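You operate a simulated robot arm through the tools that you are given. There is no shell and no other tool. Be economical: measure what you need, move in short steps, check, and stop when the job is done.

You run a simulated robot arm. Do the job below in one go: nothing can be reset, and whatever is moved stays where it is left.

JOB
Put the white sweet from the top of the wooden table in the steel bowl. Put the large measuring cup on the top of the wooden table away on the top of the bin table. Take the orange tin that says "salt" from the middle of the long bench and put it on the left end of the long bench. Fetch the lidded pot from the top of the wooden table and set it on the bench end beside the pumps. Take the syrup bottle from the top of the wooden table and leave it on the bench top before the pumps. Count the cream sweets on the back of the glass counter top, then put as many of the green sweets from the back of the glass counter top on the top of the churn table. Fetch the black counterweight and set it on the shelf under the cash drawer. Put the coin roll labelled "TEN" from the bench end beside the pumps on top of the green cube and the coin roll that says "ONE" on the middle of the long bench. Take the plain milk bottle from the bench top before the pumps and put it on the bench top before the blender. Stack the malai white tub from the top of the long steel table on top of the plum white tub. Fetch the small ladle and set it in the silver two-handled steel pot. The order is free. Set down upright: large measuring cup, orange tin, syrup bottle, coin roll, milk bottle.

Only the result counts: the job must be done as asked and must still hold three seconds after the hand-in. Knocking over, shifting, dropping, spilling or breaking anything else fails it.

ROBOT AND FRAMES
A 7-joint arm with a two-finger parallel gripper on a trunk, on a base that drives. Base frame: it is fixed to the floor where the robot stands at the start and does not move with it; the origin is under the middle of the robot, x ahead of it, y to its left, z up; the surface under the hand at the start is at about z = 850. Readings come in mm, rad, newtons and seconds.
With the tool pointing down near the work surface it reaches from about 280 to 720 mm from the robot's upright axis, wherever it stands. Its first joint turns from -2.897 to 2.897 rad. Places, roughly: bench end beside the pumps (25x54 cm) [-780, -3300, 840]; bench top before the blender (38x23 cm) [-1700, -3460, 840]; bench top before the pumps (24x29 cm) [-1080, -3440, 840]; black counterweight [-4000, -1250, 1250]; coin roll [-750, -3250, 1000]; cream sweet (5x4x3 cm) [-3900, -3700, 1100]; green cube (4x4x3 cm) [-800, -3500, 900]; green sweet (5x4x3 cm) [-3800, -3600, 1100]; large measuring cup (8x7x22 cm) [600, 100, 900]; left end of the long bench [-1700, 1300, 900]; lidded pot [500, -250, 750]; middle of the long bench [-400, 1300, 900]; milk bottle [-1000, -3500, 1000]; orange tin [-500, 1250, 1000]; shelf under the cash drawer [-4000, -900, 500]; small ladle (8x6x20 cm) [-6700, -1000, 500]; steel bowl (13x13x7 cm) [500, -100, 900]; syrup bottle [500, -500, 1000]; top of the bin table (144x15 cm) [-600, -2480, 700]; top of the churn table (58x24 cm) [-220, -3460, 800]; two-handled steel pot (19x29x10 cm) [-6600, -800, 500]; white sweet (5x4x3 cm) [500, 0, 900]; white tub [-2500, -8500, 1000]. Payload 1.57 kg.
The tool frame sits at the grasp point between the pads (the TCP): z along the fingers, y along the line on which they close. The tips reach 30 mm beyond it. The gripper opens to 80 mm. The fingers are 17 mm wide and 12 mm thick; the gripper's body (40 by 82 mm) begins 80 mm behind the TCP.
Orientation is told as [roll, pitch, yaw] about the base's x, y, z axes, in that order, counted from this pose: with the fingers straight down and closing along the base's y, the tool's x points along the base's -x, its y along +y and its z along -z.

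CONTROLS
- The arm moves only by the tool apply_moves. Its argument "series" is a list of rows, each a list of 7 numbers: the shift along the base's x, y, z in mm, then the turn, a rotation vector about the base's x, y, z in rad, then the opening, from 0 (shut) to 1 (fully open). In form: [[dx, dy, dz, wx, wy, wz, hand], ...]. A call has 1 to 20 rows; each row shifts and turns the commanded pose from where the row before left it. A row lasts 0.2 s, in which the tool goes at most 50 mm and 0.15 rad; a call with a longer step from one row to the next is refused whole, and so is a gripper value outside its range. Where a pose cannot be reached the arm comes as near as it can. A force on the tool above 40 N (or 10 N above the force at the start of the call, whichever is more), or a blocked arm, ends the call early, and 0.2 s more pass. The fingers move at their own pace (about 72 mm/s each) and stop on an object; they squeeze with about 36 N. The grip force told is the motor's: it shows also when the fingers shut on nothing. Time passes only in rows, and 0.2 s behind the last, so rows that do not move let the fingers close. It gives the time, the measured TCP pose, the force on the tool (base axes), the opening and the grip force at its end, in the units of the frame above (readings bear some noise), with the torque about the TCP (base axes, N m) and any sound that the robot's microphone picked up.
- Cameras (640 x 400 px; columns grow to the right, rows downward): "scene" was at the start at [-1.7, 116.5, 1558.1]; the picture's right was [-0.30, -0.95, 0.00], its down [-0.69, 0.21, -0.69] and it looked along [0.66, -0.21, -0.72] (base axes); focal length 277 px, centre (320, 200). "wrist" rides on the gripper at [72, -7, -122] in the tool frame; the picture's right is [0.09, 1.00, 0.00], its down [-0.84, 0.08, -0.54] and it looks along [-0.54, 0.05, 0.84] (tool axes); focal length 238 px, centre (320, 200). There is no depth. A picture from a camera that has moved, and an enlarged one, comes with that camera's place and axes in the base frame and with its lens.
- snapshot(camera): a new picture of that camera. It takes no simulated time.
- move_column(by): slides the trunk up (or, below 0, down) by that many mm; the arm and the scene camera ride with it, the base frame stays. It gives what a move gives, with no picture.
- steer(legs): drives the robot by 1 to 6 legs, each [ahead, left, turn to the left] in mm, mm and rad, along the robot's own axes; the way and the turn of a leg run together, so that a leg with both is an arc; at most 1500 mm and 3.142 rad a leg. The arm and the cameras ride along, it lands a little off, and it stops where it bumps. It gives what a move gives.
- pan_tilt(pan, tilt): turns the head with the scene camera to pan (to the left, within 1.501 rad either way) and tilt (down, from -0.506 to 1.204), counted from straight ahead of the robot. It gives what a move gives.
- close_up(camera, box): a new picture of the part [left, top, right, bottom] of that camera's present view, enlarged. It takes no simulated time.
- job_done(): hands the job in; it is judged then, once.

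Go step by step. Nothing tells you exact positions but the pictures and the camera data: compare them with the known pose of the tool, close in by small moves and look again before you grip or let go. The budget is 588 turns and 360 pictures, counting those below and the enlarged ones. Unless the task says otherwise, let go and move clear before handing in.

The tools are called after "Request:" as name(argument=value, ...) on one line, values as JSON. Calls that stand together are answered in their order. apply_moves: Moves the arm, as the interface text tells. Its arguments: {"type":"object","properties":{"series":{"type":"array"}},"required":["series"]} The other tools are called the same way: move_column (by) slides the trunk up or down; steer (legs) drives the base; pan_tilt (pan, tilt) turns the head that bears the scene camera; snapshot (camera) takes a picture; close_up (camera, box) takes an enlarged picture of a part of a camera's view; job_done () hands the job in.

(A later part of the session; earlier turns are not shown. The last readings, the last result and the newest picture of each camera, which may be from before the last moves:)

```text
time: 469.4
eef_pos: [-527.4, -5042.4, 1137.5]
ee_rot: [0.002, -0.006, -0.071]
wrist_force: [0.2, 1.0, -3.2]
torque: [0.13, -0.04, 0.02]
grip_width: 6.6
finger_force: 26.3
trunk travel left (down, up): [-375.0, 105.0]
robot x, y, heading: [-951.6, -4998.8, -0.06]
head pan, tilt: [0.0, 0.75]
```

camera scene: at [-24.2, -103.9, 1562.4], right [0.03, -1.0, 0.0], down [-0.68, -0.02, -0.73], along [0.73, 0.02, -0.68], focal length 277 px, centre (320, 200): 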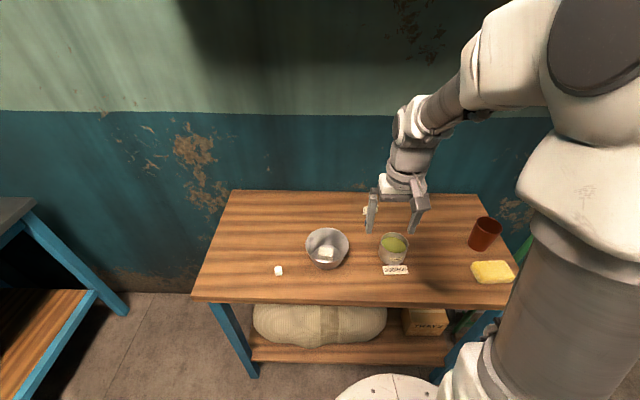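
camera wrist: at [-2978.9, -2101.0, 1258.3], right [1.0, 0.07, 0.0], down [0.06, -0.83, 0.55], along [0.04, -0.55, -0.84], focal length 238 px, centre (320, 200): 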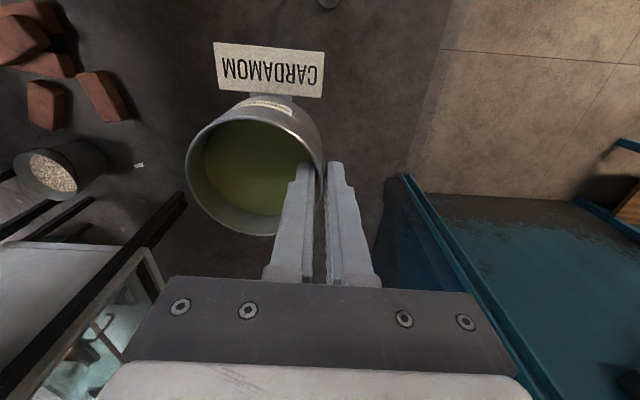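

Request:
steer(legs=[[0, 0, 1.631], [0, -140, 0], [1000, 0, 0]])

Request:
pan_tilt(pan=0.0, tilt=0.65)

Request:
snapshot(camera="scene")

Request:
snapshot(camera="wrist")

```text
time: 482.8
eef_pos: [-808.6, -3581.9, 1136.7]
ee_rot: [0.001, -0.008, 1.577]
wrist_force: [-0.1, -0.3, -4.5]
torque: [0.05, 0.12, 0.0]
grip_width: 6.2
finger_force: 26.0
trunk travel left (down, up): [-375.0, 105.0]
robot x, y, heading: [-821.1, -4005.5, 1.589]
head pan, tilt: [0.0, 0.75]
```

```text
time: 483.5
eef_pos: [-809.3, -3579.9, 1137.6]
ee_rot: [0.002, -0.006, 1.577]
wrist_force: [-0.7, 0.6, -2.6]
torque: [0.03, 0.13, -0.01]
grip_width: 6.0
finger_force: 26.8
trunk travel left (down, up): [-375.0, 105.0]
robot x, y, heading: [-819.9, -4005.3, 1.587]
head pan, tilt: [0.0, 0.649]
```

```text
218 pictures are left
camera scene: at [-957.2, -4000.0, 1571.0], right [1.0, 0.02, 0.0], down [0.01, -0.6, -0.8], along [-0.01, 0.8, -0.6], focal length 277 px, centre (320, 200)
```

scene: 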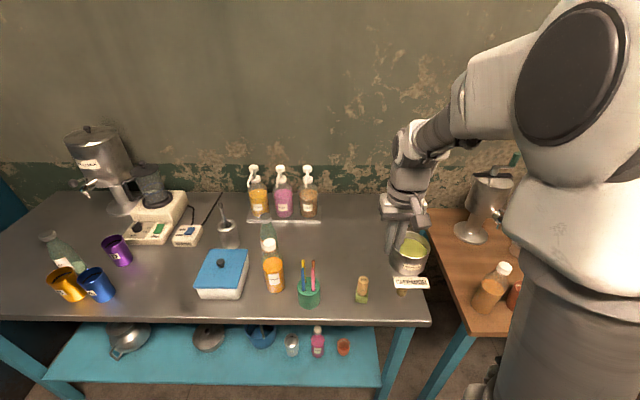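

```text
217 pictures are left
camera wrist: at [-800.8, -3653.1, 1258.2], right [-0.99, -0.1, 0.0], down [-0.08, 0.83, 0.55], along [-0.05, 0.55, -0.84], focal length 238 px, centre (320, 200)
```

wrist: 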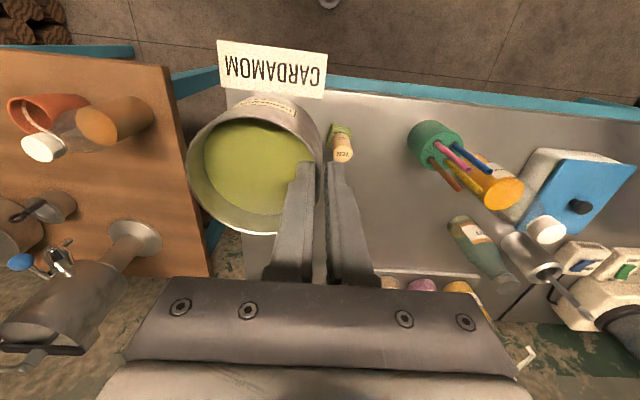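

Request:
steer(legs=[[70, 0, -0.015]])

Request:
apply_moves(series=[[0, 42, 0, 0, 0, 0, 0], [0, 42, 0, 0, 0, 0, 0], [0, 42, 0, 0, 0, 0, 0], [0, 42, 0, 0, 0, 0, 0], [0, 37, 0, 0, 0, 0, 0], [0, 0, -40, 0, 0, 0, 0], [0, 0, -40, 0, 0, 0, 0], [0, 0, -40, 0, 0, 0, 0], [0, 0, -40, 0, 0, 0, 0], [0, 0, -30, 0, 0, 0, 0], [0, 0, 0, 0, 0, 0, 0]])

Request:
snapshot(camera="scene")

Request:
snapshot(camera="wrist")

```text
time: 484.6
eef_pos: [-802.7, -3510.7, 1137.1]
ee_rot: [0.002, -0.007, 1.564]
wrist_force: [-0.1, -1.3, -3.2]
torque: [0.04, 0.12, -0.04]
grip_width: 6.4
finger_force: 25.9
trunk travel left (down, up): [-375.0, 105.0]
robot x, y, heading: [-820.6, -3937.8, 1.574]
head pan, tilt: [0.0, 0.649]
```

```text
time: 487.0
eef_pos: [-803.8, -3306.7, 947.6]
ee_rot: [0.001, -0.006, 1.564]
wrist_force: [0.1, 0.7, -3.5]
torque: [0.01, 0.14, -0.01]
grip_width: 6.3
finger_force: 25.4
trunk travel left (down, up): [-375.0, 105.0]
robot x, y, heading: [-820.7, -3938.5, 1.576]
head pan, tilt: [0.0, 0.649]
```

```text
216 pictures are left
camera scene: at [-957.8, -3928.1, 1571.0], right [1.0, 0.0, 0.0], down [0.0, -0.6, -0.8], along [0.0, 0.8, -0.6], focal length 277 px, centre (320, 200)
```

scene: 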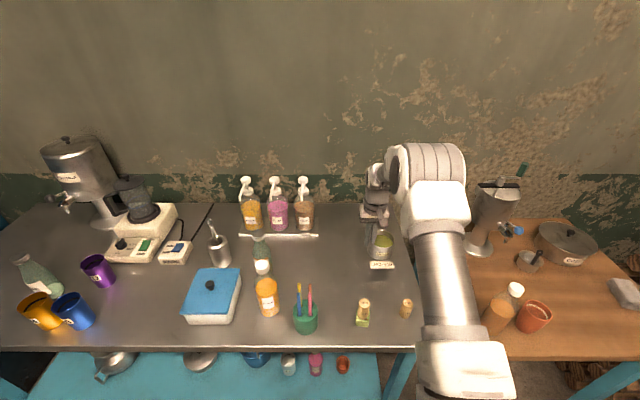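

```text
215 pictures are left
camera wrist: at [-797.2, -3378.7, 1068.5], right [-1.0, -0.09, 0.0], down [-0.07, 0.83, 0.55], along [-0.05, 0.55, -0.84], focal length 238 px, centre (320, 200)
```

wrist: 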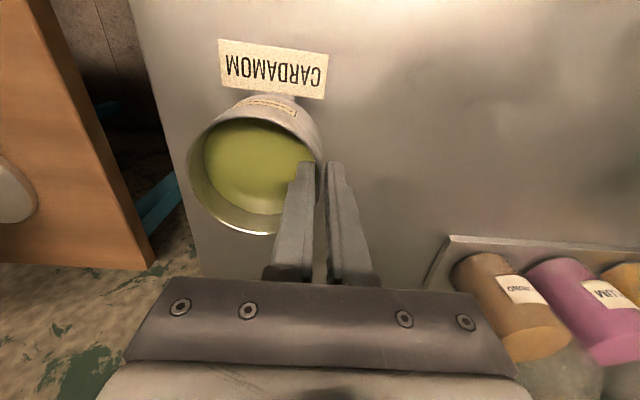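

Request:
apply_moves(series=[[-15, 0, -20, 0, 0, 0, 0], [0, 0, -10, 0, 0, 0, 0], [0, 0, -4, 0, 0, 0, 0], [0, 0, -2, 0, 0, 0, 0], [0, 0, -2, 0, 0, 0, 0], [0, 0, -2, 0, 0, 0, 0], [0, 0, 0, 0, 0, 0, 0]])

Request:
close_up(camera="scene", box=[330, 190, 430, 290])

```text
time: 488.6
eef_pos: [-818.6, -3305.4, 911.0]
ee_rot: [0.0, -0.017, 1.564]
wrist_force: [0.1, 1.4, 28.9]
torque: [-0.08, -0.19, 0.07]
grip_width: 6.3
finger_force: 26.0
trunk travel left (down, up): [-375.0, 105.0]
robot x, y, heading: [-817.2, -3932.0, 1.569]
head pan, tilt: [0.0, 0.649]
```

```text
4.00 times, centred on (380, 240) of scene
camera zoom: at [-957.9, -3930.9, 1571.2], right [1.0, 0.0, 0.0], down [0.0, -0.6, -0.8], along [0.0, 0.8, -0.6], focal length 1110 px, centre (80, 40)
```

zoom: 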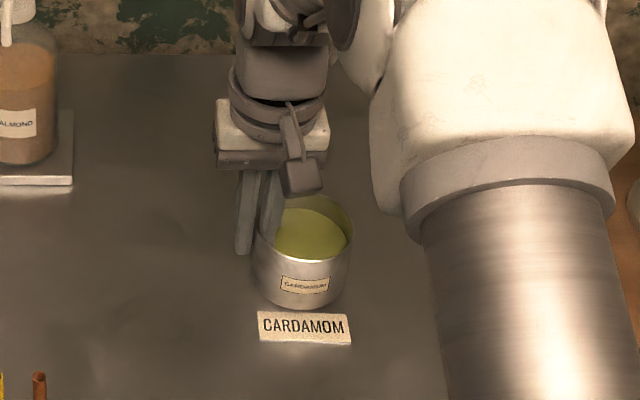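

Contact. I ease 2 mm, open a little (inner finger has room), and rise.

Request:
apply_moves(series=[[0, 0, 2, 0, 0, 0, 0], [0, 0, 0, 0, 0, 0, 0.2], [0, 0, 0, 0, 0, 0, 0.4], [0, 0, 0, 0, 0, 0, 0.4], [0, 0, 20, 0, 0, 0, 0.4], [0, 0, 40, 0, 0, 0, 0.4], [0, 0, 45, 0, 0, 0, 0.4], [0, 0, 45, 0, 0, 0, 0.4]])

Request:
snapshot(camera="wrist")

```text
time: 490.4
eef_pos: [-819.2, -3306.3, 1057.4]
ee_rot: [0.001, -0.008, 1.564]
wrist_force: [-0.1, 0.2, -0.4]
torque: [0.03, 0.01, 0.02]
grip_width: 31.9
finger_force: 0.1
trunk travel left (down, up): [-375.0, 105.0]
robot x, y, heading: [-818.6, -3936.0, 1.572]
head pan, tilt: [0.0, 0.649]
```

```text
213 pictures are left
camera wrist: at [-812.0, -3378.0, 1178.2], right [-1.0, -0.08, 0.0], down [-0.07, 0.83, 0.55], along [-0.05, 0.55, -0.84], focal length 238 px, centre (320, 200)
```

wrist: 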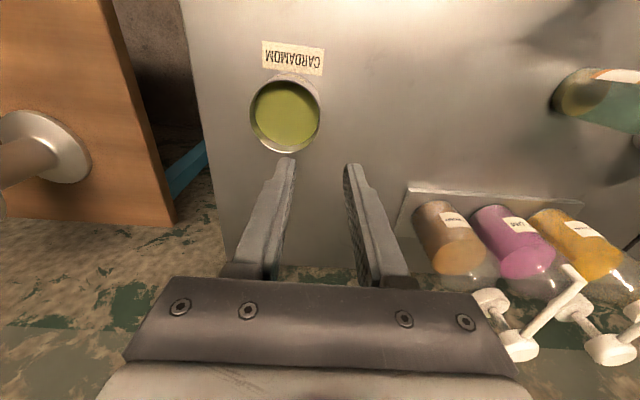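

The pot stands on the bench end. I leave the pump room for the glass counter.

Request:
apply_moves(series=[[0, -45, 20, 0, 0, 0, 0.8], [0, -45, 20, 0, 0, 0, 0.8], [0, -45, 20, 0, 0, 0, 0.8], [0, -45, 20, 0, 0, 0, 0.8], [0, -30, 0, 0, 0, 0, 0.8]])

Request:
steer(legs=[[-980, 0, 0], [0, 1100, 0], [0, 1100, 0]])

Request:
pan_tilt(pan=0.6, tilt=0.35)

Request:
snapshot(camera="scene")

```text
time: 491.6
eef_pos: [-820.9, -3516.6, 1139.8]
ee_rot: [0.002, -0.007, 1.564]
wrist_force: [0.6, -0.1, -0.5]
torque: [0.02, 0.01, -0.03]
grip_width: 63.8
finger_force: 0.0
trunk travel left (down, up): [-375.0, 105.0]
robot x, y, heading: [-819.1, -3934.1, 1.572]
head pan, tilt: [0.0, 0.649]
```

```text
time: 514.5
eef_pos: [-3009.8, -4459.5, 1138.9]
ee_rot: [0.001, -0.006, 1.55]
wrist_force: [0.5, 0.0, -0.3]
torque: [0.02, 0.01, -0.01]
grip_width: 63.9
finger_force: 0.1
trunk travel left (down, up): [-375.0, 105.0]
robot x, y, heading: [-3014.9, -4879.2, 1.558]
head pan, tilt: [0.0, 0.649]
```

```text
time: 515.5
eef_pos: [-3008.4, -4459.4, 1138.9]
ee_rot: [0.003, -0.007, 1.549]
wrist_force: [0.1, 0.5, -0.4]
torque: [-0.02, -0.02, -0.06]
grip_width: 64.1
finger_force: 0.1
trunk travel left (down, up): [-375.0, 105.0]
robot x, y, heading: [-3013.8, -4876.0, 1.554]
head pan, tilt: [0.6, 0.351]
```

```text
212 pictures are left
camera scene: at [-3205.2, -4879.9, 1598.0], right [0.83, 0.55, 0.0], down [0.19, -0.29, -0.94], along [-0.52, 0.78, -0.34], focal length 277 px, centre (320, 200)
```

scene: 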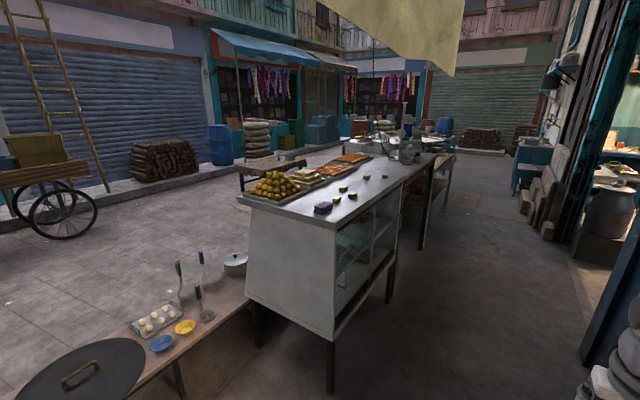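

Request:
close_up(camera="scene", box=[230, 140, 410, 230])

```text
3.56 times, centred on (320, 185) of scene
camera zoom: at [-3205.2, -4879.9, 1598.0], right [0.83, 0.55, 0.0], down [0.19, -0.29, -0.94], along [-0.52, 0.78, -0.34], focal length 986 px, centre (320, 253)
```

zoom: 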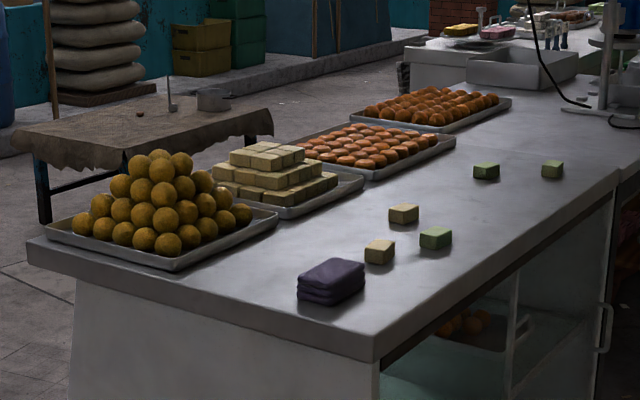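

I count two loose cream sweets and three greens from here; I go closer, facing the counter, to verify.

Request:
steer(legs=[[1376, 0, 0], [0, 0, 1.587], [200, 0, 0]])

Request:
move_column(by=100)

Request:
pan_tilt(pan=0.0, tilt=0.5)

Request:
snapshot(camera="scene")

Request:
snapshot(camera="wrist")

```text
time: 531.3
eef_pos: [-3631.7, -3507.4, 1139.3]
ee_rot: [0.001, -0.006, 3.137]
wrist_force: [1.0, -0.3, -0.2]
torque: [-0.01, -0.02, 0.0]
grip_width: 64.0
finger_force: 0.1
trunk travel left (down, up): [-375.0, 105.0]
robot x, y, heading: [-3206.1, -3507.2, -3.132]
head pan, tilt: [0.6, 0.351]
```

```text
time: 532.6
eef_pos: [-3631.8, -3506.6, 1238.6]
ee_rot: [0.001, -0.006, 3.137]
wrist_force: [-0.8, -0.8, -0.4]
torque: [0.02, -0.02, 0.01]
grip_width: 63.9
finger_force: 0.1
trunk travel left (down, up): [-475.0, 5.0]
robot x, y, heading: [-3211.1, -3501.9, -3.138]
head pan, tilt: [0.6, 0.351]
```

```text
time: 533.6
eef_pos: [-3632.0, -3507.2, 1238.8]
ee_rot: [0.002, -0.008, 3.135]
wrist_force: [-0.2, 0.3, 0.3]
torque: [0.02, 0.0, -0.01]
grip_width: 64.0
finger_force: 0.0
trunk travel left (down, up): [-475.0, 5.0]
robot x, y, heading: [-3213.6, -3504.2, -3.138]
head pan, tilt: [0.0, 0.499]
```

```text
210 pictures are left
camera scene: at [-3221.6, -3644.2, 1684.4], right [-0.01, 1.0, 0.0], down [0.48, 0.0, -0.88], along [-0.88, -0.01, -0.48], focal length 277 px, centre (320, 200)
```

scene: 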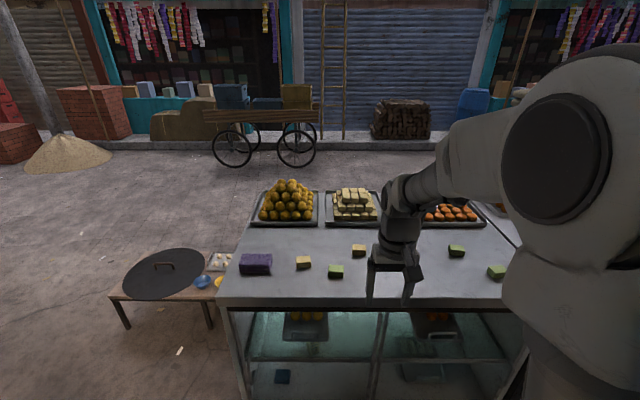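

```text
209 pictures are left
camera wrist: at [-3558.7, -3500.3, 1360.2], right [0.09, -1.0, 0.0], down [-0.83, -0.07, 0.55], along [-0.55, -0.05, -0.84], focal length 238 px, centre (320, 200)
```

wrist: 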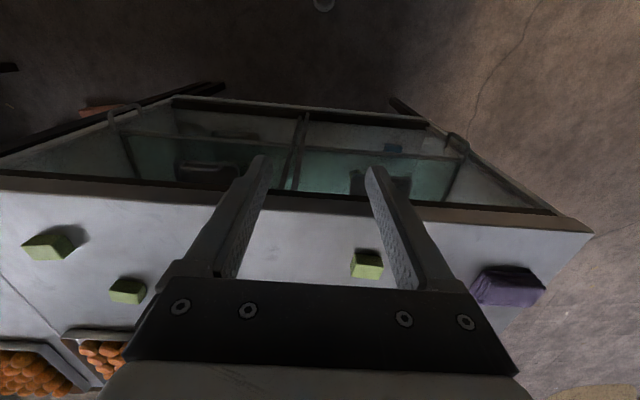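

Two cream sweets confirmed, so two greens are to go. The nearest green is at about (-3861, -3607); I move over it to look.

Request:
apply_moves(series=[[-32, -20, -10, 0, 0, 0, 0.9], [-32, -20, -10, 0, 0, 0, 0.9], [-32, -20, -10, 0, 0, 0, 0.9], [-32, -20, -10, 0, 0, 0, 0.9], [-15, -20, -10, 0, 0, 0, 0.9], [0, 0, 0, 0, 0, 0, 0.9]])

Request:
snapshot(camera="wrist")

Request:
snapshot(camera="scene")

```text
time: 535.0
eef_pos: [-3773.7, -3607.6, 1189.9]
ee_rot: [0.002, -0.007, 3.136]
wrist_force: [-0.8, 0.5, -0.2]
torque: [-0.03, -0.02, 0.01]
grip_width: 72.0
finger_force: 0.1
trunk travel left (down, up): [-475.0, 5.0]
robot x, y, heading: [-3214.6, -3506.1, -3.142]
head pan, tilt: [0.0, 0.499]
```

```text
208 pictures are left
camera wrist: at [-3701.0, -3600.7, 1310.2], right [0.09, -1.0, 0.0], down [-0.83, -0.07, 0.55], along [-0.55, -0.05, -0.84], focal length 238 px, centre (320, 200)
```

wrist: 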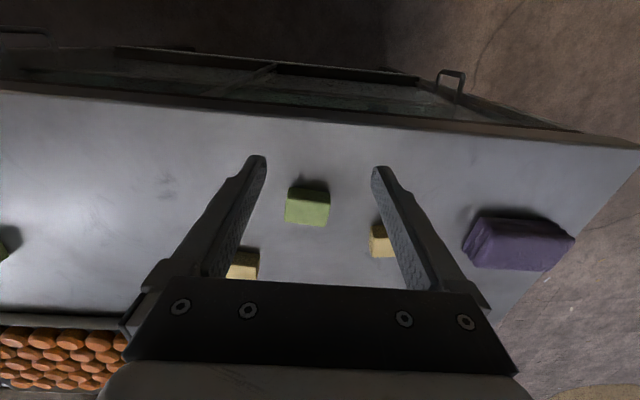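

```text
207 pictures are left
camera scene: at [-3221.6, -3644.1, 1684.4], right [0.0, 1.0, 0.0], down [0.48, 0.0, -0.88], along [-0.88, 0.0, -0.48], focal length 277 px, centre (320, 200)
```

scene: 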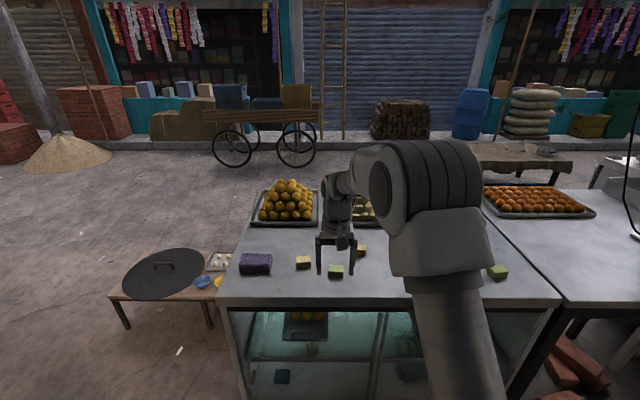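

Request:
close_up(camera="wrist", box=[260, 160, 360, 250])

```text
4.44 times, centred on (310, 205) of wrist
camera zoom: at [-3701.0, -3600.7, 1310.2], right [0.09, -1.0, 0.0], down [-0.83, -0.07, 0.55], along [-0.55, -0.05, -0.84], focal length 1059 px, centre (364, 178)
```

zoom: 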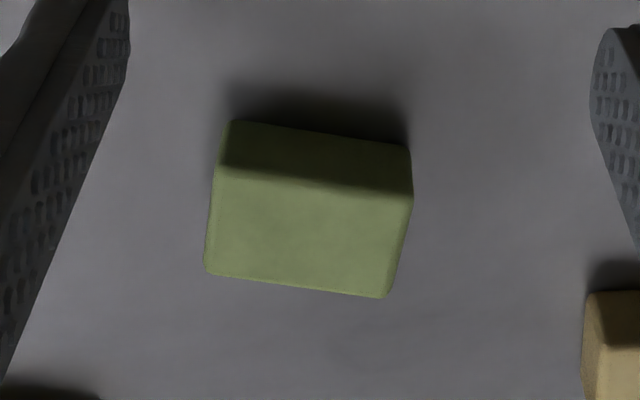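

Request:
apply_moves(series=[[-43, 4, 0, 0, 0, 0, 0.85], [-42, 4, 0, 0, 0, 0, 0.85], [0, 0, -30, 0, 0, 0, 0.85], [0, 0, -28, 0, 0, 0, 0.85], [0, 0, 0, 0, 0, 0, 0.85]])

Request:
snapshot(camera="wrist")

Request:
close_up(camera="scene", box=[280, 220, 400, 300])

```text
time: 536.2
eef_pos: [-3858.8, -3600.0, 1130.0]
ee_rot: [0.001, -0.007, 3.137]
wrist_force: [-0.8, 0.5, 0.4]
torque: [0.0, 0.02, 0.0]
grip_width: 68.1
finger_force: 0.0
trunk travel left (down, up): [-475.0, 5.0]
robot x, y, heading: [-3213.9, -3503.9, -3.137]
head pan, tilt: [0.0, 0.499]
```

```text
205 pictures are left
camera wrist: at [-3786.5, -3593.1, 1251.6], right [0.09, -1.0, 0.0], down [-0.83, -0.07, 0.55], along [-0.55, -0.05, -0.84], focal length 238 px, centre (320, 200)
```

wrist: 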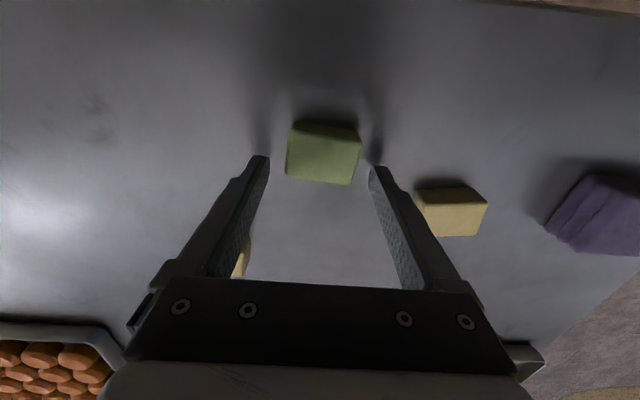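

```text
5.00 times, centred on (340, 260) of scene
camera zoom: at [-3221.6, -3644.1, 1684.4], right [0.0, 1.0, 0.0], down [0.48, 0.0, -0.88], along [-0.88, 0.0, -0.48], focal length 1387 px, centre (220, -100)
```

zoom: 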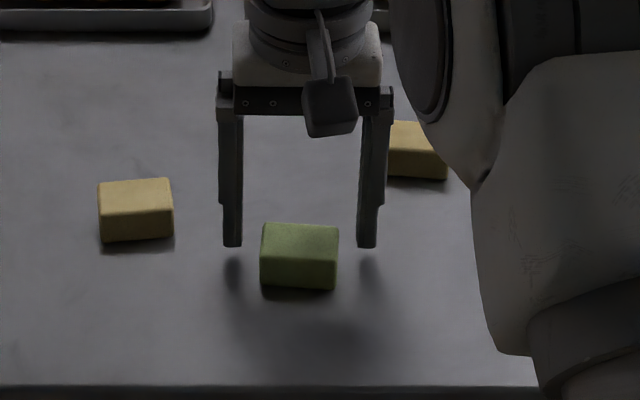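

Request:
apply_moves(series=[[1, -1, -12, 0, 0, 0, 0.85], [0, 0, -8, 0, 0, 0, 0.85], [0, 0, -4, 0, 0, 0, 0.85], [0, 0, -3, 0, 0, 0, 0.85], [0, 0, 0, 0, 0, 0, 0.85]])

Request:
snapshot(camera="wrist")

Request:
close_up(camera="scene", box=[280, 220, 400, 300])

```text
time: 536.9
eef_pos: [-3857.5, -3600.1, 1119.1]
ee_rot: [0.001, -0.021, 3.134]
wrist_force: [12.6, 0.5, 15.4]
torque: [0.6, -0.49, -0.57]
grip_width: 68.5
finger_force: 0.1
trunk travel left (down, up): [-475.0, 5.0]
robot x, y, heading: [-3210.9, -3509.7, -3.136]
head pan, tilt: [0.0, 0.499]
stopped in row 3: the force on the tool passed its limit at 45 N (the readings are from after the stop); the commanded pose is now the measured one
```

```text
203 pictures are left
camera wrist: at [-3783.1, -3594.2, 1240.1], right [0.09, -1.0, 0.0], down [-0.83, -0.07, 0.56], along [-0.56, -0.05, -0.83], focal length 238 px, centre (320, 200)
```

wrist: 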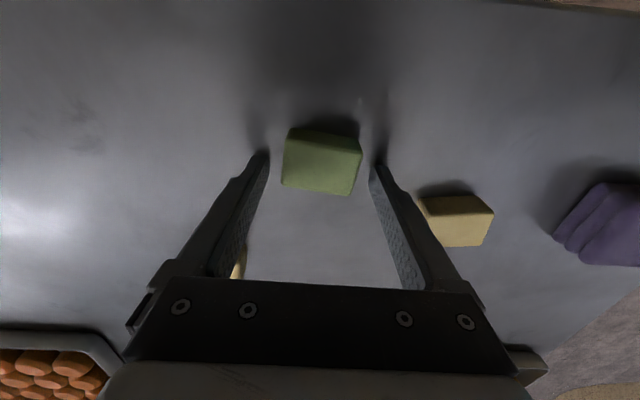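

```text
5.00 times, centred on (340, 260) of scene
camera zoom: at [-3217.6, -3644.0, 1684.5], right [-0.01, 1.0, 0.0], down [0.48, 0.0, -0.88], along [-0.88, 0.0, -0.48], focal length 1387 px, centre (220, -100)
```

zoom: 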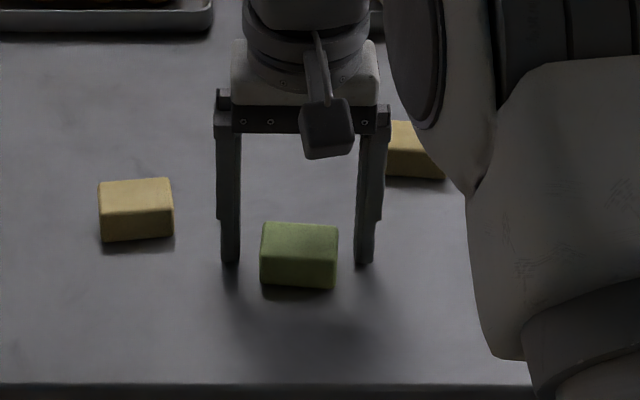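

Tips touched the counter (z≈1088), so the sweet is nearer: centre x≈-3843. I rise 3 mm, shift, and grip.

Request:
apply_moves(series=[[0, 0, 5, 0, 0, 0, 0.85], [8, -1, 0, 0, 0, 0, 0.85], [7, 0, 0, 0, 0, 0, 0.85], [0, 0, 0, 0, 0, 0, 0.85]])

Request:
snapshot(camera="wrist")

Request:
close_up(camera="scene", box=[280, 220, 400, 300])

```text
time: 537.9
eef_pos: [-3846.2, -3601.2, 1121.4]
ee_rot: [0.0, -0.018, 3.137]
wrist_force: [0.3, -0.3, -0.4]
torque: [0.03, 0.02, 0.03]
grip_width: 68.2
finger_force: 0.0
trunk travel left (down, up): [-475.0, 5.0]
robot x, y, heading: [-3209.9, -3503.4, -3.135]
head pan, tilt: [0.0, 0.499]
```

```text
201 pictures are left
camera wrist: at [-3771.5, -3594.6, 1241.6], right [0.09, -1.0, 0.0], down [-0.83, -0.07, 0.56], along [-0.56, -0.05, -0.83], focal length 238 px, centre (320, 200)
```

wrist: 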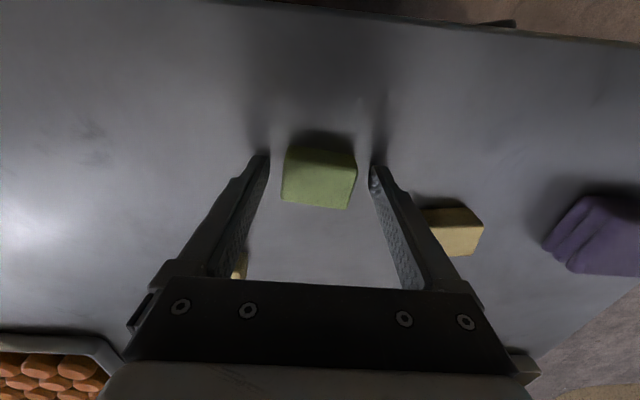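

```text
5.00 times, centred on (340, 260) of scene
camera zoom: at [-3221.5, -3644.1, 1684.3], right [-0.01, 1.0, 0.0], down [0.48, 0.0, -0.88], along [-0.88, 0.0, -0.48], focal length 1387 px, centre (220, -100)
```

zoom: 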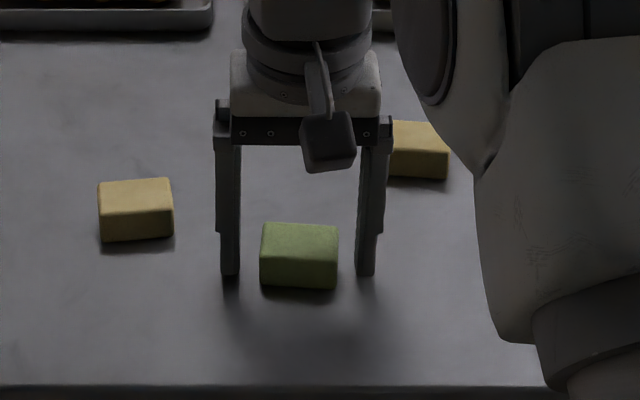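

Request:
apply_moves(series=[[1, 0, 0, 0, 0, 0, 0.6], [0, 0, 0, 0, 0, 0, 0.3], [0, 0, 0, 0, 0, 0, 0.3], [0, 0, 0, 0, 0, 0, 0.3], [0, 0, 15, 0, 0, 0, 0.3], [0, 0, 40, 0, -0.01, 0, 0.3], [0, 0, 40, 0, -0.008, 0, 0.3]])

Request:
snapshot(camera="wrist")

```text
time: 539.5
eef_pos: [-3843.6, -3601.0, 1216.0]
ee_rot: [0.002, 0.001, 3.137]
wrist_force: [0.0, -0.1, -0.5]
torque: [-0.01, -0.01, -0.01]
grip_width: 45.8
finger_force: 35.7
trunk travel left (down, up): [-475.0, 5.0]
robot x, y, heading: [-3218.1, -3503.6, -3.142]
head pan, tilt: [0.0, 0.499]
```

```text
199 pictures are left
camera wrist: at [-3771.8, -3594.8, 1337.7], right [0.09, -1.0, 0.0], down [-0.84, -0.07, 0.54], along [-0.54, -0.05, -0.84], focal length 238 px, centre (320, 200)
```

wrist: 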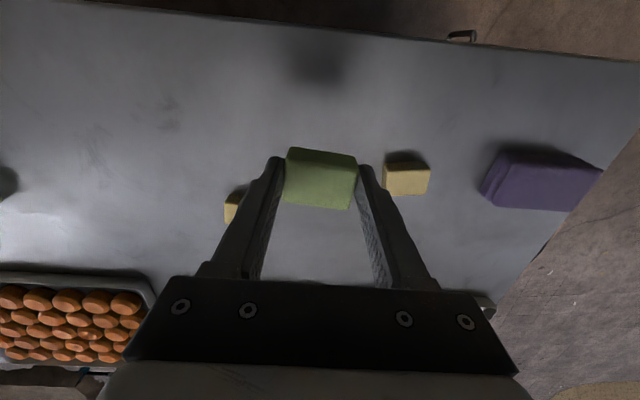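

First green held. I drive it to the churn table.

Request:
apply_moves(series=[[45, 0, 0, 0, 0, 0, 0.3], [45, 0, 0, 0, 0, 0, 0.3], [45, 0, 0, 0, 0, 0, 0.3], [45, 0, 0, 0, 0, 0, 0.3], [20, 20, 0, 0, 0, 0, 0.3]])

Request:
steer(legs=[[-200, 0, 0], [0, 0, -1.571], [-1400, 0, 0], [0, -1100, 0], [0, -1000, 0]])

```text
time: 540.7
eef_pos: [-3643.6, -3582.5, 1216.7]
ee_rot: [0.001, 0.002, 3.136]
wrist_force: [1.0, 0.4, 0.0]
torque: [0.01, 0.02, 0.02]
grip_width: 45.5
finger_force: 36.3
trunk travel left (down, up): [-475.0, 5.0]
robot x, y, heading: [-3213.7, -3504.7, -3.135]
head pan, tilt: [0.0, 0.499]
```

```text
time: 572.3
eef_pos: [-1036.6, -4515.5, 1217.8]
ee_rot: [0.003, 0.0, 1.549]
wrist_force: [0.1, 0.4, -0.1]
torque: [0.01, 0.02, 0.07]
grip_width: 44.8
finger_force: 36.2
trunk travel left (down, up): [-475.0, 5.0]
robot x, y, heading: [-960.9, -4951.9, 1.562]
head pan, tilt: [0.0, 0.499]
```

Request:
steer(legs=[[0, -720, 0.008], [940, 0, 0]])

Request:
pan_tilt(pan=0.0, tilt=0.7)

Request:
snapshot(camera="scene")

Request:
snapshot(camera="wrist")

```text
time: 584.1
eef_pos: [-342.5, -3592.5, 1217.3]
ee_rot: [0.002, -0.001, 1.587]
wrist_force: [1.3, -0.2, -0.3]
torque: [0.02, 0.03, 0.03]
grip_width: 44.7
finger_force: 36.5
trunk travel left (down, up): [-475.0, 5.0]
robot x, y, heading: [-260.9, -4019.7, 1.592]
head pan, tilt: [0.0, 0.499]
```

```text
time: 584.9
eef_pos: [-343.6, -3592.7, 1217.5]
ee_rot: [0.004, 0.001, 1.585]
wrist_force: [0.2, -0.2, 0.0]
torque: [-0.04, 0.02, -0.01]
grip_width: 44.9
finger_force: 35.9
trunk travel left (down, up): [-475.0, 5.0]
robot x, y, heading: [-256.2, -4025.3, 1.59]
head pan, tilt: [0.0, 0.7]
```

```text
198 pictures are left
camera scene: at [-394.5, -4021.5, 1666.7], right [1.0, 0.03, 0.0], down [0.02, -0.64, -0.77], along [-0.02, 0.77, -0.64], focal length 277 px, centre (320, 200)
```

scene: 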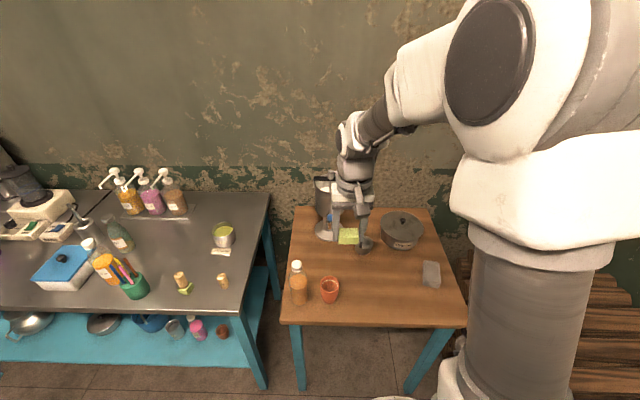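

```text
197 pictures are left
camera wrist: at [-334.4, -3664.3, 1338.1], right [-0.99, -0.11, 0.0], down [-0.09, 0.84, 0.54], along [-0.06, 0.54, -0.84], focal length 238 px, centre (320, 200)
```

wrist: 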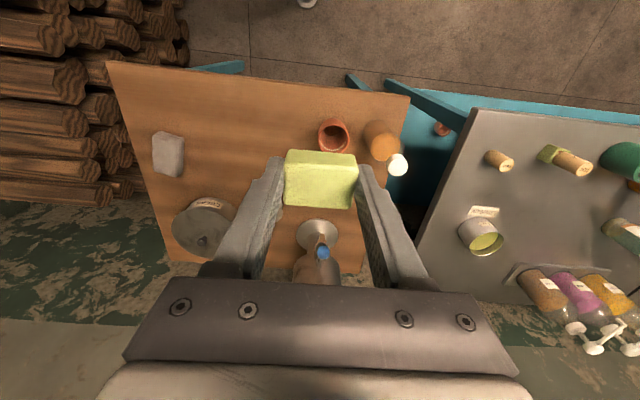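

The front middle of the churn table is free around (-200, -3490). I lower the trunk, move over and descend.

Request:
move_column(by=-100)

Request:
apply_moves(series=[[36, 26, 0, 0, 0, 0, 0.3], [36, 26, 0, 0, 0, 0, 0.3], [36, 26, 0, 0, 0, 0, 0.3], [36, 26, 0, 0, 0, 0, 0.3], [0, 0, -45, 0, 0, 0, 0.3], [0, 0, -45, 0, 0, 0, 0.3], [0, 0, -45, 0, 0, 0, 0.3], [0, 0, -45, 0, 0, 0, 0.3], [0, 0, -40, 0, 0, 0, 0.3], [0, 0, 0, 0, 0, 0, 0.3]])

Request:
snapshot(camera="wrist")

Request:
snapshot(camera="scene")

```text
time: 586.2
eef_pos: [-342.6, -3592.3, 1117.2]
ee_rot: [0.001, 0.0, 1.588]
wrist_force: [-0.1, 0.2, -0.1]
torque: [-0.01, -0.01, 0.0]
grip_width: 44.8
finger_force: 36.3
trunk travel left (down, up): [-375.0, 105.0]
robot x, y, heading: [-251.7, -4021.7, 1.593]
head pan, tilt: [0.0, 0.7]
```

```text
time: 588.4
eef_pos: [-199.1, -3487.8, 894.4]
ee_rot: [0.001, 0.001, 1.587]
wrist_force: [-0.4, 0.2, 0.6]
torque: [0.01, 0.01, -0.02]
grip_width: 44.9
finger_force: 35.6
trunk travel left (down, up): [-375.0, 105.0]
robot x, y, heading: [-256.9, -4026.1, 1.593]
head pan, tilt: [0.0, 0.7]
```

```text
196 pictures are left
camera wrist: at [-191.2, -3559.3, 1015.8], right [-0.99, -0.11, 0.0], down [-0.09, 0.84, 0.54], along [-0.06, 0.54, -0.84], focal length 238 px, centre (320, 200)
```

wrist: 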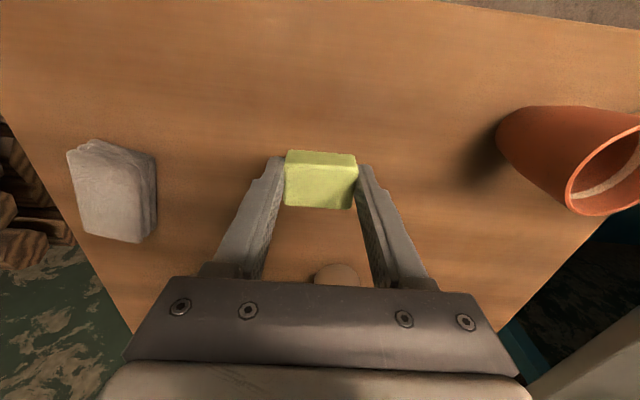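

```text
195 pictures are left
camera scene: at [-394.4, -4021.3, 1566.7], right [1.0, 0.03, 0.0], down [0.02, -0.64, -0.76], along [-0.02, 0.76, -0.64], focal length 277 px, centre (320, 200)
```

scene: 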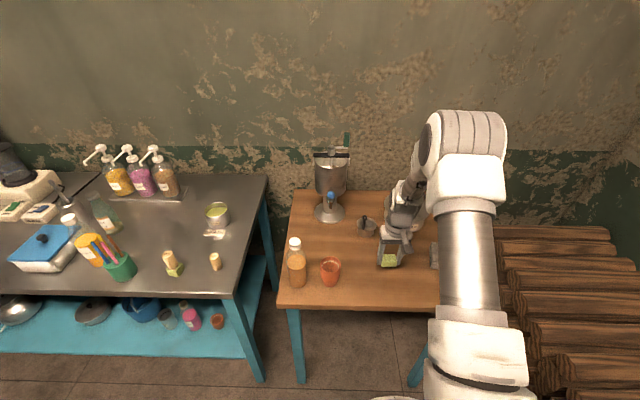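

Request:
apply_moves(series=[[0, 0, -30, 0, 0, 0, 0.3], [0, 0, -15, 0, 0, 0, 0.3], [0, 0, -5, 0, 0, 0, 0.3], [0, 0, -3, 0, 0, 0, 0.3], [0, 0, -3, 0, 0, 0, 0.3], [0, 0, -3, 0, 0, 0, 0.3], [0, 0, -3, 0, 0, 0, 0.3], [0, 0, -3, 0, 0, 0, 0.3], [0, 0, -3, 0, 0, 0, 0.3]])

```text
time: 590.4
eef_pos: [-198.1, -3488.9, 831.3]
ee_rot: [0.002, -0.005, 1.587]
wrist_force: [0.5, -4.6, 21.1]
torque: [0.25, -0.02, 0.02]
grip_width: 44.6
finger_force: 36.2
trunk travel left (down, up): [-375.0, 105.0]
robot x, y, heading: [-253.0, -4024.4, 1.594]
head pan, tilt: [0.0, 0.7]
```

Request:
apply_moves(series=[[0, 0, 2, 0, 0, 0, 0.3], [0, 0, 0, 0, 0, 0, 0.5], [0, 0, 0, 0, 0, 0, 0.75], [0, 0, 0, 0, 0, 0, 0.75], [0, 0, 40, 0, 0, 0, 0.75], [0, 0, 45, 0, 0, 0, 0.75], [0, 0, 45, 0, 0, 0, 0.75], [0, 0, 45, 0, 0, 0, 0.75], [0, -30, 45, 0, 0, 0, 0.75], [0, -40, 25, 0, 0, 0, 0.75]])

Request:
snapshot(camera="wrist")

```text
refused: row 9 steps farther than a row can; nothing moved
```

```text
194 pictures are left
camera wrist: at [-190.5, -3560.5, 952.5], right [-0.99, -0.11, 0.0], down [-0.09, 0.83, 0.55], along [-0.06, 0.54, -0.84], focal length 238 px, centre (320, 200)
```

wrist: 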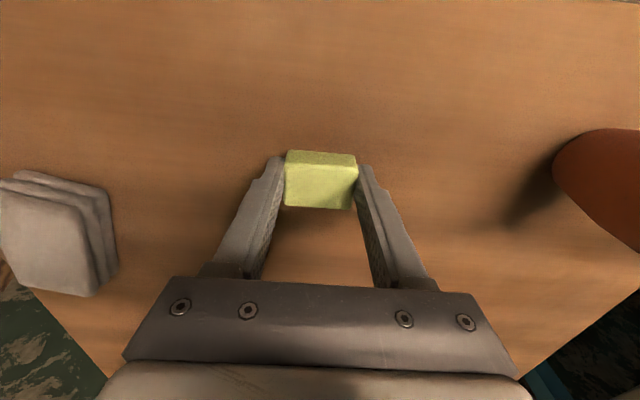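

Request:
apply_moves(series=[[0, 0, 2, 0, 0, 0, 0.3], [0, 0, 0, 0, 0, 0, 0.5], [0, 0, 0, 0, 0, 0, 0.75], [0, 0, 0, 0, 0, 0, 0.75], [0, 0, 40, 0, 0, 0, 0.75], [0, 0, 45, 0, 0, 0, 0.75], [0, 0, 45, 0, 0, 0, 0.75], [0, 0, 45, 0, 0, 0, 0.75], [0, -20, 40, 0, 0, 0, 0.75], [0, -40, 25, 0, 0, 0, 0.75], [0, -40, 25, 0, 0, 0, 0.75]])

Request:
snapshot(camera="wrist")

```text
time: 592.8
eef_pos: [-201.8, -3587.6, 1096.1]
ee_rot: [0.002, 0.0, 1.584]
wrist_force: [0.0, 0.3, -1.4]
torque: [-0.01, 0.03, 0.01]
grip_width: 59.9
finger_force: 0.1
trunk travel left (down, up): [-375.0, 105.0]
robot x, y, heading: [-254.7, -4021.0, 1.595]
head pan, tilt: [0.0, 0.7]
```

```text
193 pictures are left
camera wrist: at [-192.4, -3659.8, 1217.0], right [-0.99, -0.11, 0.0], down [-0.09, 0.84, 0.54], along [-0.06, 0.54, -0.84], focal length 238 px, centre (320, 200)
```

wrist: 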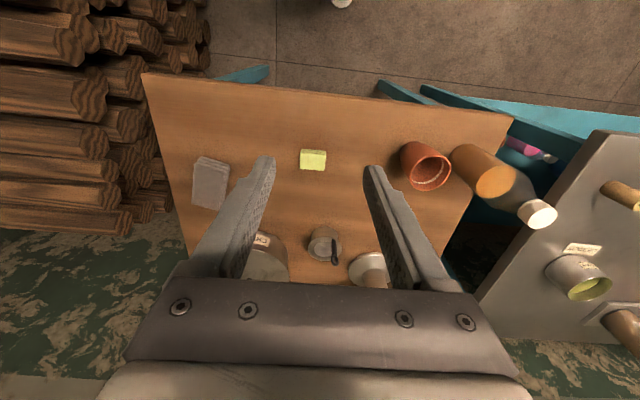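

Green 1 placed. I return for the green near (-3841, -3120).

Request:
steer(legs=[[-900, 0, -0.02], [0, 1400, 0], [0, 1360, 0]])

```text
time: 619.2
eef_pos: [-2951.7, -4596.1, 1094.5]
ee_rot: [0.002, -0.001, 1.61]
wrist_force: [-0.7, 0.2, -0.7]
torque: [0.02, 0.0, 0.02]
grip_width: 59.9
finger_force: 0.1
trunk travel left (down, up): [-375.0, 105.0]
robot x, y, heading: [-2995.0, -5032.5, 1.623]
head pan, tilt: [0.0, 0.7]
```

Request:
steer(legs=[[0, 0, -0.052], [1500, 0, 0], [410, 0, 0], [0, 0, 1.571], [210, 0, 0]])

Request:
move_column(by=100)

Request:
pan_tilt(pan=0.0, tilt=0.5)

Request:
snapshot(camera="scene")

Request:
snapshot(camera="wrist")

```text
time: 639.1
eef_pos: [-3664.4, -3063.8, 1095.2]
ee_rot: [0.001, 0.001, 3.142]
wrist_force: [0.0, 0.3, 0.5]
torque: [0.03, -0.01, 0.0]
grip_width: 60.1
finger_force: 0.1
trunk travel left (down, up): [-375.0, 105.0]
robot x, y, heading: [-3231.8, -3125.3, -3.138]
head pan, tilt: [0.0, 0.7]
```

```text
time: 640.5
eef_pos: [-3663.8, -3064.5, 1196.2]
ee_rot: [0.0, 0.0, 3.141]
wrist_force: [0.0, 0.8, 0.6]
torque: [0.01, -0.02, 0.0]
grip_width: 59.9
finger_force: 0.1
trunk travel left (down, up): [-475.0, 5.0]
robot x, y, heading: [-3230.9, -3126.6, -3.136]
head pan, tilt: [0.0, 0.7]
```

```text
time: 641.2
eef_pos: [-3664.6, -3064.4, 1195.2]
ee_rot: [0.002, 0.0, 3.141]
wrist_force: [0.5, -0.7, -0.1]
torque: [-0.01, 0.02, -0.03]
grip_width: 59.9
finger_force: 0.0
trunk travel left (down, up): [-475.0, 5.0]
robot x, y, heading: [-3231.8, -3124.3, -3.133]
head pan, tilt: [0.0, 0.499]
```

```text
192 pictures are left
camera scene: at [-3237.8, -3265.7, 1684.3], right [-0.01, 1.0, 0.0], down [0.48, 0.0, -0.88], along [-0.88, -0.01, -0.48], focal length 277 px, centre (320, 200)
```

scene: 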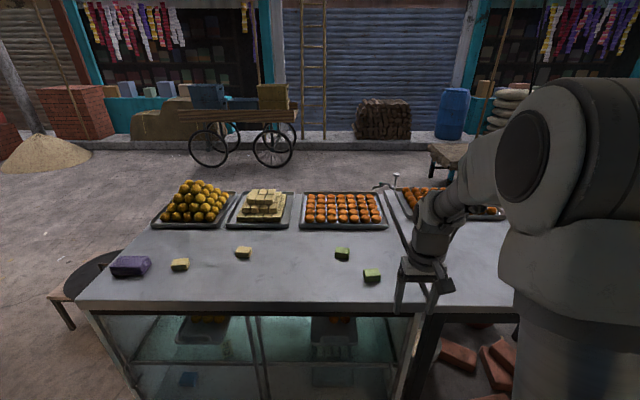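

```text
191 pictures are left
camera wrist: at [-3592.0, -3056.8, 1316.8], right [0.09, -1.0, 0.0], down [-0.84, -0.08, 0.54], along [-0.54, -0.05, -0.84], focal length 238 px, centre (320, 200)
```

wrist: 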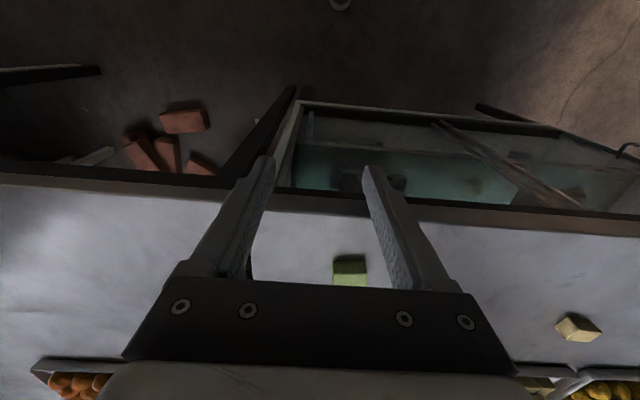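

Request:
apply_moves(series=[[-30, -19, 0, 0, 0, 0, 0.85], [-30, -19, 0, 0, 0, 0, 0.85], [-30, -19, 0, 0, 0, 0, 0.85], [0, 0, 0, 0, 0, 0, 0.85]])

Request:
close_up(camera="wrist", box=[250, 140, 390, 250])

```text
time: 642.2
eef_pos: [-3755.3, -3122.0, 1195.4]
ee_rot: [0.003, 0.0, 3.141]
wrist_force: [0.3, 0.4, 0.4]
torque: [0.03, -0.03, -0.01]
grip_width: 67.9
finger_force: 0.1
trunk travel left (down, up): [-475.0, 5.0]
robot x, y, heading: [-3232.6, -3123.3, -3.134]
head pan, tilt: [0.0, 0.499]
```

```text
3.64 times, centred on (320, 195) of wrist
camera zoom: at [-3682.9, -3114.8, 1317.3], right [0.09, -1.0, 0.0], down [-0.84, -0.08, 0.54], along [-0.54, -0.05, -0.84], focal length 867 px, centre (320, 218)
```

zoom: 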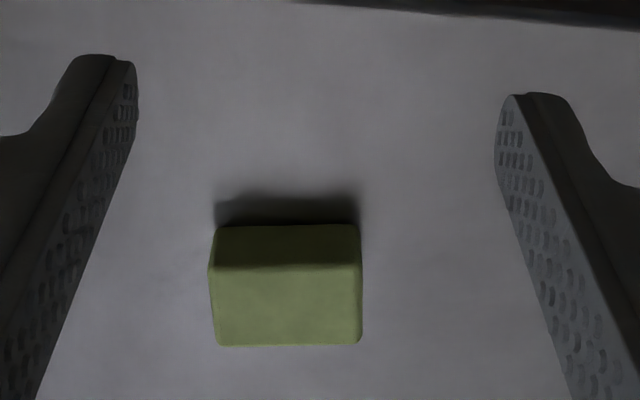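

Request:
apply_moves(series=[[-44, 1, 0, 0, 0, 0.05, 0.85], [-43, 1, 0, 0, 0, 0.05, 0.85], [0, 0, -30, 0, 0, 0, 0.85], [0, 0, -28, 0, 0, 0, 0.85], [0, 0, 0, 0, 0, 0, 0.85]])

Request:
snapshot(camera="wrist")

Request:
close_up(camera="scene", box=[310, 230, 430, 310])

```text
time: 643.4
eef_pos: [-3842.4, -3119.2, 1137.9]
ee_rot: [0.002, -0.002, -3.043]
wrist_force: [0.2, -0.5, -0.1]
torque: [0.0, 0.01, 0.03]
grip_width: 68.1
finger_force: 0.0
trunk travel left (down, up): [-475.0, 5.0]
robot x, y, heading: [-3225.7, -3127.9, -3.132]
head pan, tilt: [0.0, 0.499]
```

```text
189 pictures are left
camera wrist: at [-3771.2, -3105.0, 1258.5], right [0.19, -0.98, 0.0], down [-0.82, -0.16, 0.54], along [-0.53, -0.1, -0.84], focal length 238 px, centre (320, 200)
```

wrist: 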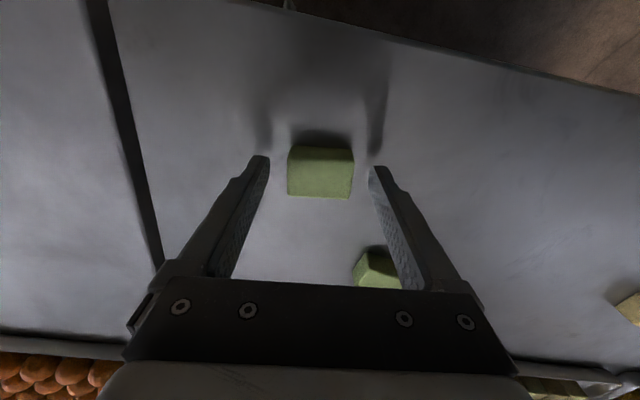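

```text
5.00 times, centred on (370, 270) of scene
camera zoom: at [-3237.8, -3265.7, 1684.4], right [-0.01, 1.0, 0.0], down [0.48, 0.0, -0.88], along [-0.88, -0.01, -0.48], focal length 1387 px, centre (70, -150)
```

zoom: 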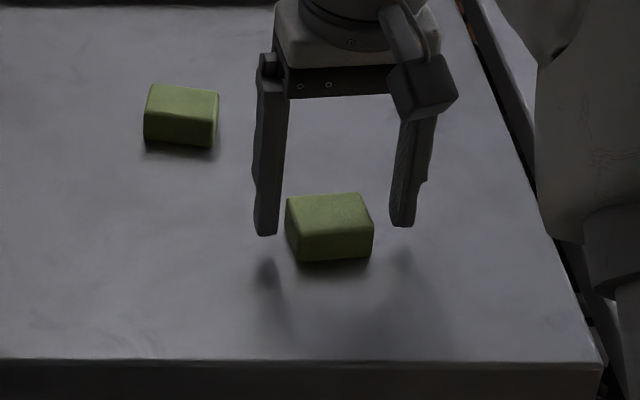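

Request:
apply_moves(series=[[0, -1, -10, 0, 0, 0, 0.85], [0, 0, -5, 0, 0, 0, 0.85], [0, 0, 0, 0, 0, 0, 0.85], [0, 0, 0, 0, 0, 0, 0.5], [0, 0, 0, 0, 0, 0, 0.3], [0, 0, 0, 0, 0, 0, 0.3], [0, 0, 15, 0, 0, 0, 0.3], [0, 0, 40, 0, 0, 0, 0.3], [0, 0, 40, 0, 0, 0, 0.3]])

Request:
snapshot(camera="wrist")

```text
time: 645.4
eef_pos: [-3842.4, -3120.9, 1220.5]
ee_rot: [0.001, 0.0, -3.042]
wrist_force: [0.4, -0.5, 0.5]
torque: [0.01, -0.02, 0.01]
grip_width: 44.9
finger_force: 35.9
trunk travel left (down, up): [-475.0, 5.0]
robot x, y, heading: [-3226.3, -3128.7, -3.131]
head pan, tilt: [0.0, 0.499]
```

```text
187 pictures are left
camera wrist: at [-3771.7, -3106.3, 1341.4], right [0.19, -0.98, 0.0], down [-0.82, -0.16, 0.54], along [-0.53, -0.1, -0.84], focal length 238 px, centre (320, 200)
```

wrist: 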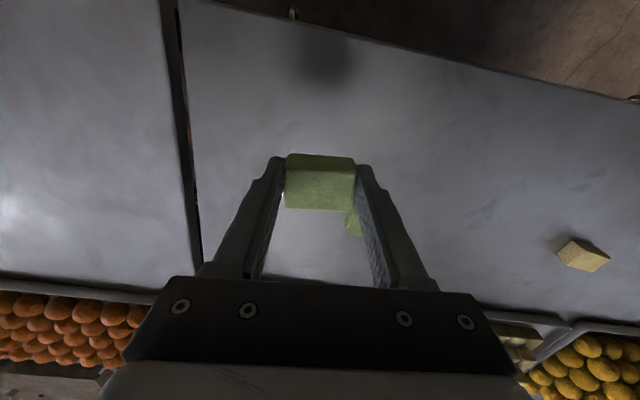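

Green 2 held. Back to the churn table.

Request:
apply_moves(series=[[45, 0, 0, 0, 0, 0, 0.3], [45, 0, 0, 0, 0, -0.05, 0.3], [45, 0, 0, 0, 0, -0.05, 0.3], [45, 0, 0, 0, 0, 0, 0.3]])

Request:
steer(legs=[[-210, 0, 0], [0, 0, -1.571], [-1400, 0, 0], [-400, 0, 0], [0, -1100, 0]])

```text
time: 646.4
eef_pos: [-3659.3, -3120.9, 1219.4]
ee_rot: [0.001, -0.002, 3.14]
wrist_force: [0.3, 0.2, -0.3]
torque: [0.01, 0.01, 0.03]
grip_width: 44.7
finger_force: 36.4
trunk travel left (down, up): [-475.0, 5.0]
robot x, y, heading: [-3232.1, -3125.9, -3.132]
head pan, tilt: [0.0, 0.499]
```

```text
time: 673.3
eef_pos: [-1856.9, -4459.3, 1219.8]
ee_rot: [0.002, 0.0, 1.62]
wrist_force: [-0.9, 0.0, -0.5]
torque: [0.0, -0.01, 0.01]
grip_width: 45.1
finger_force: 35.3
trunk travel left (down, up): [-475.0, 5.0]
robot x, y, heading: [-1843.5, -4891.4, 1.625]
head pan, tilt: [0.0, 0.499]
```

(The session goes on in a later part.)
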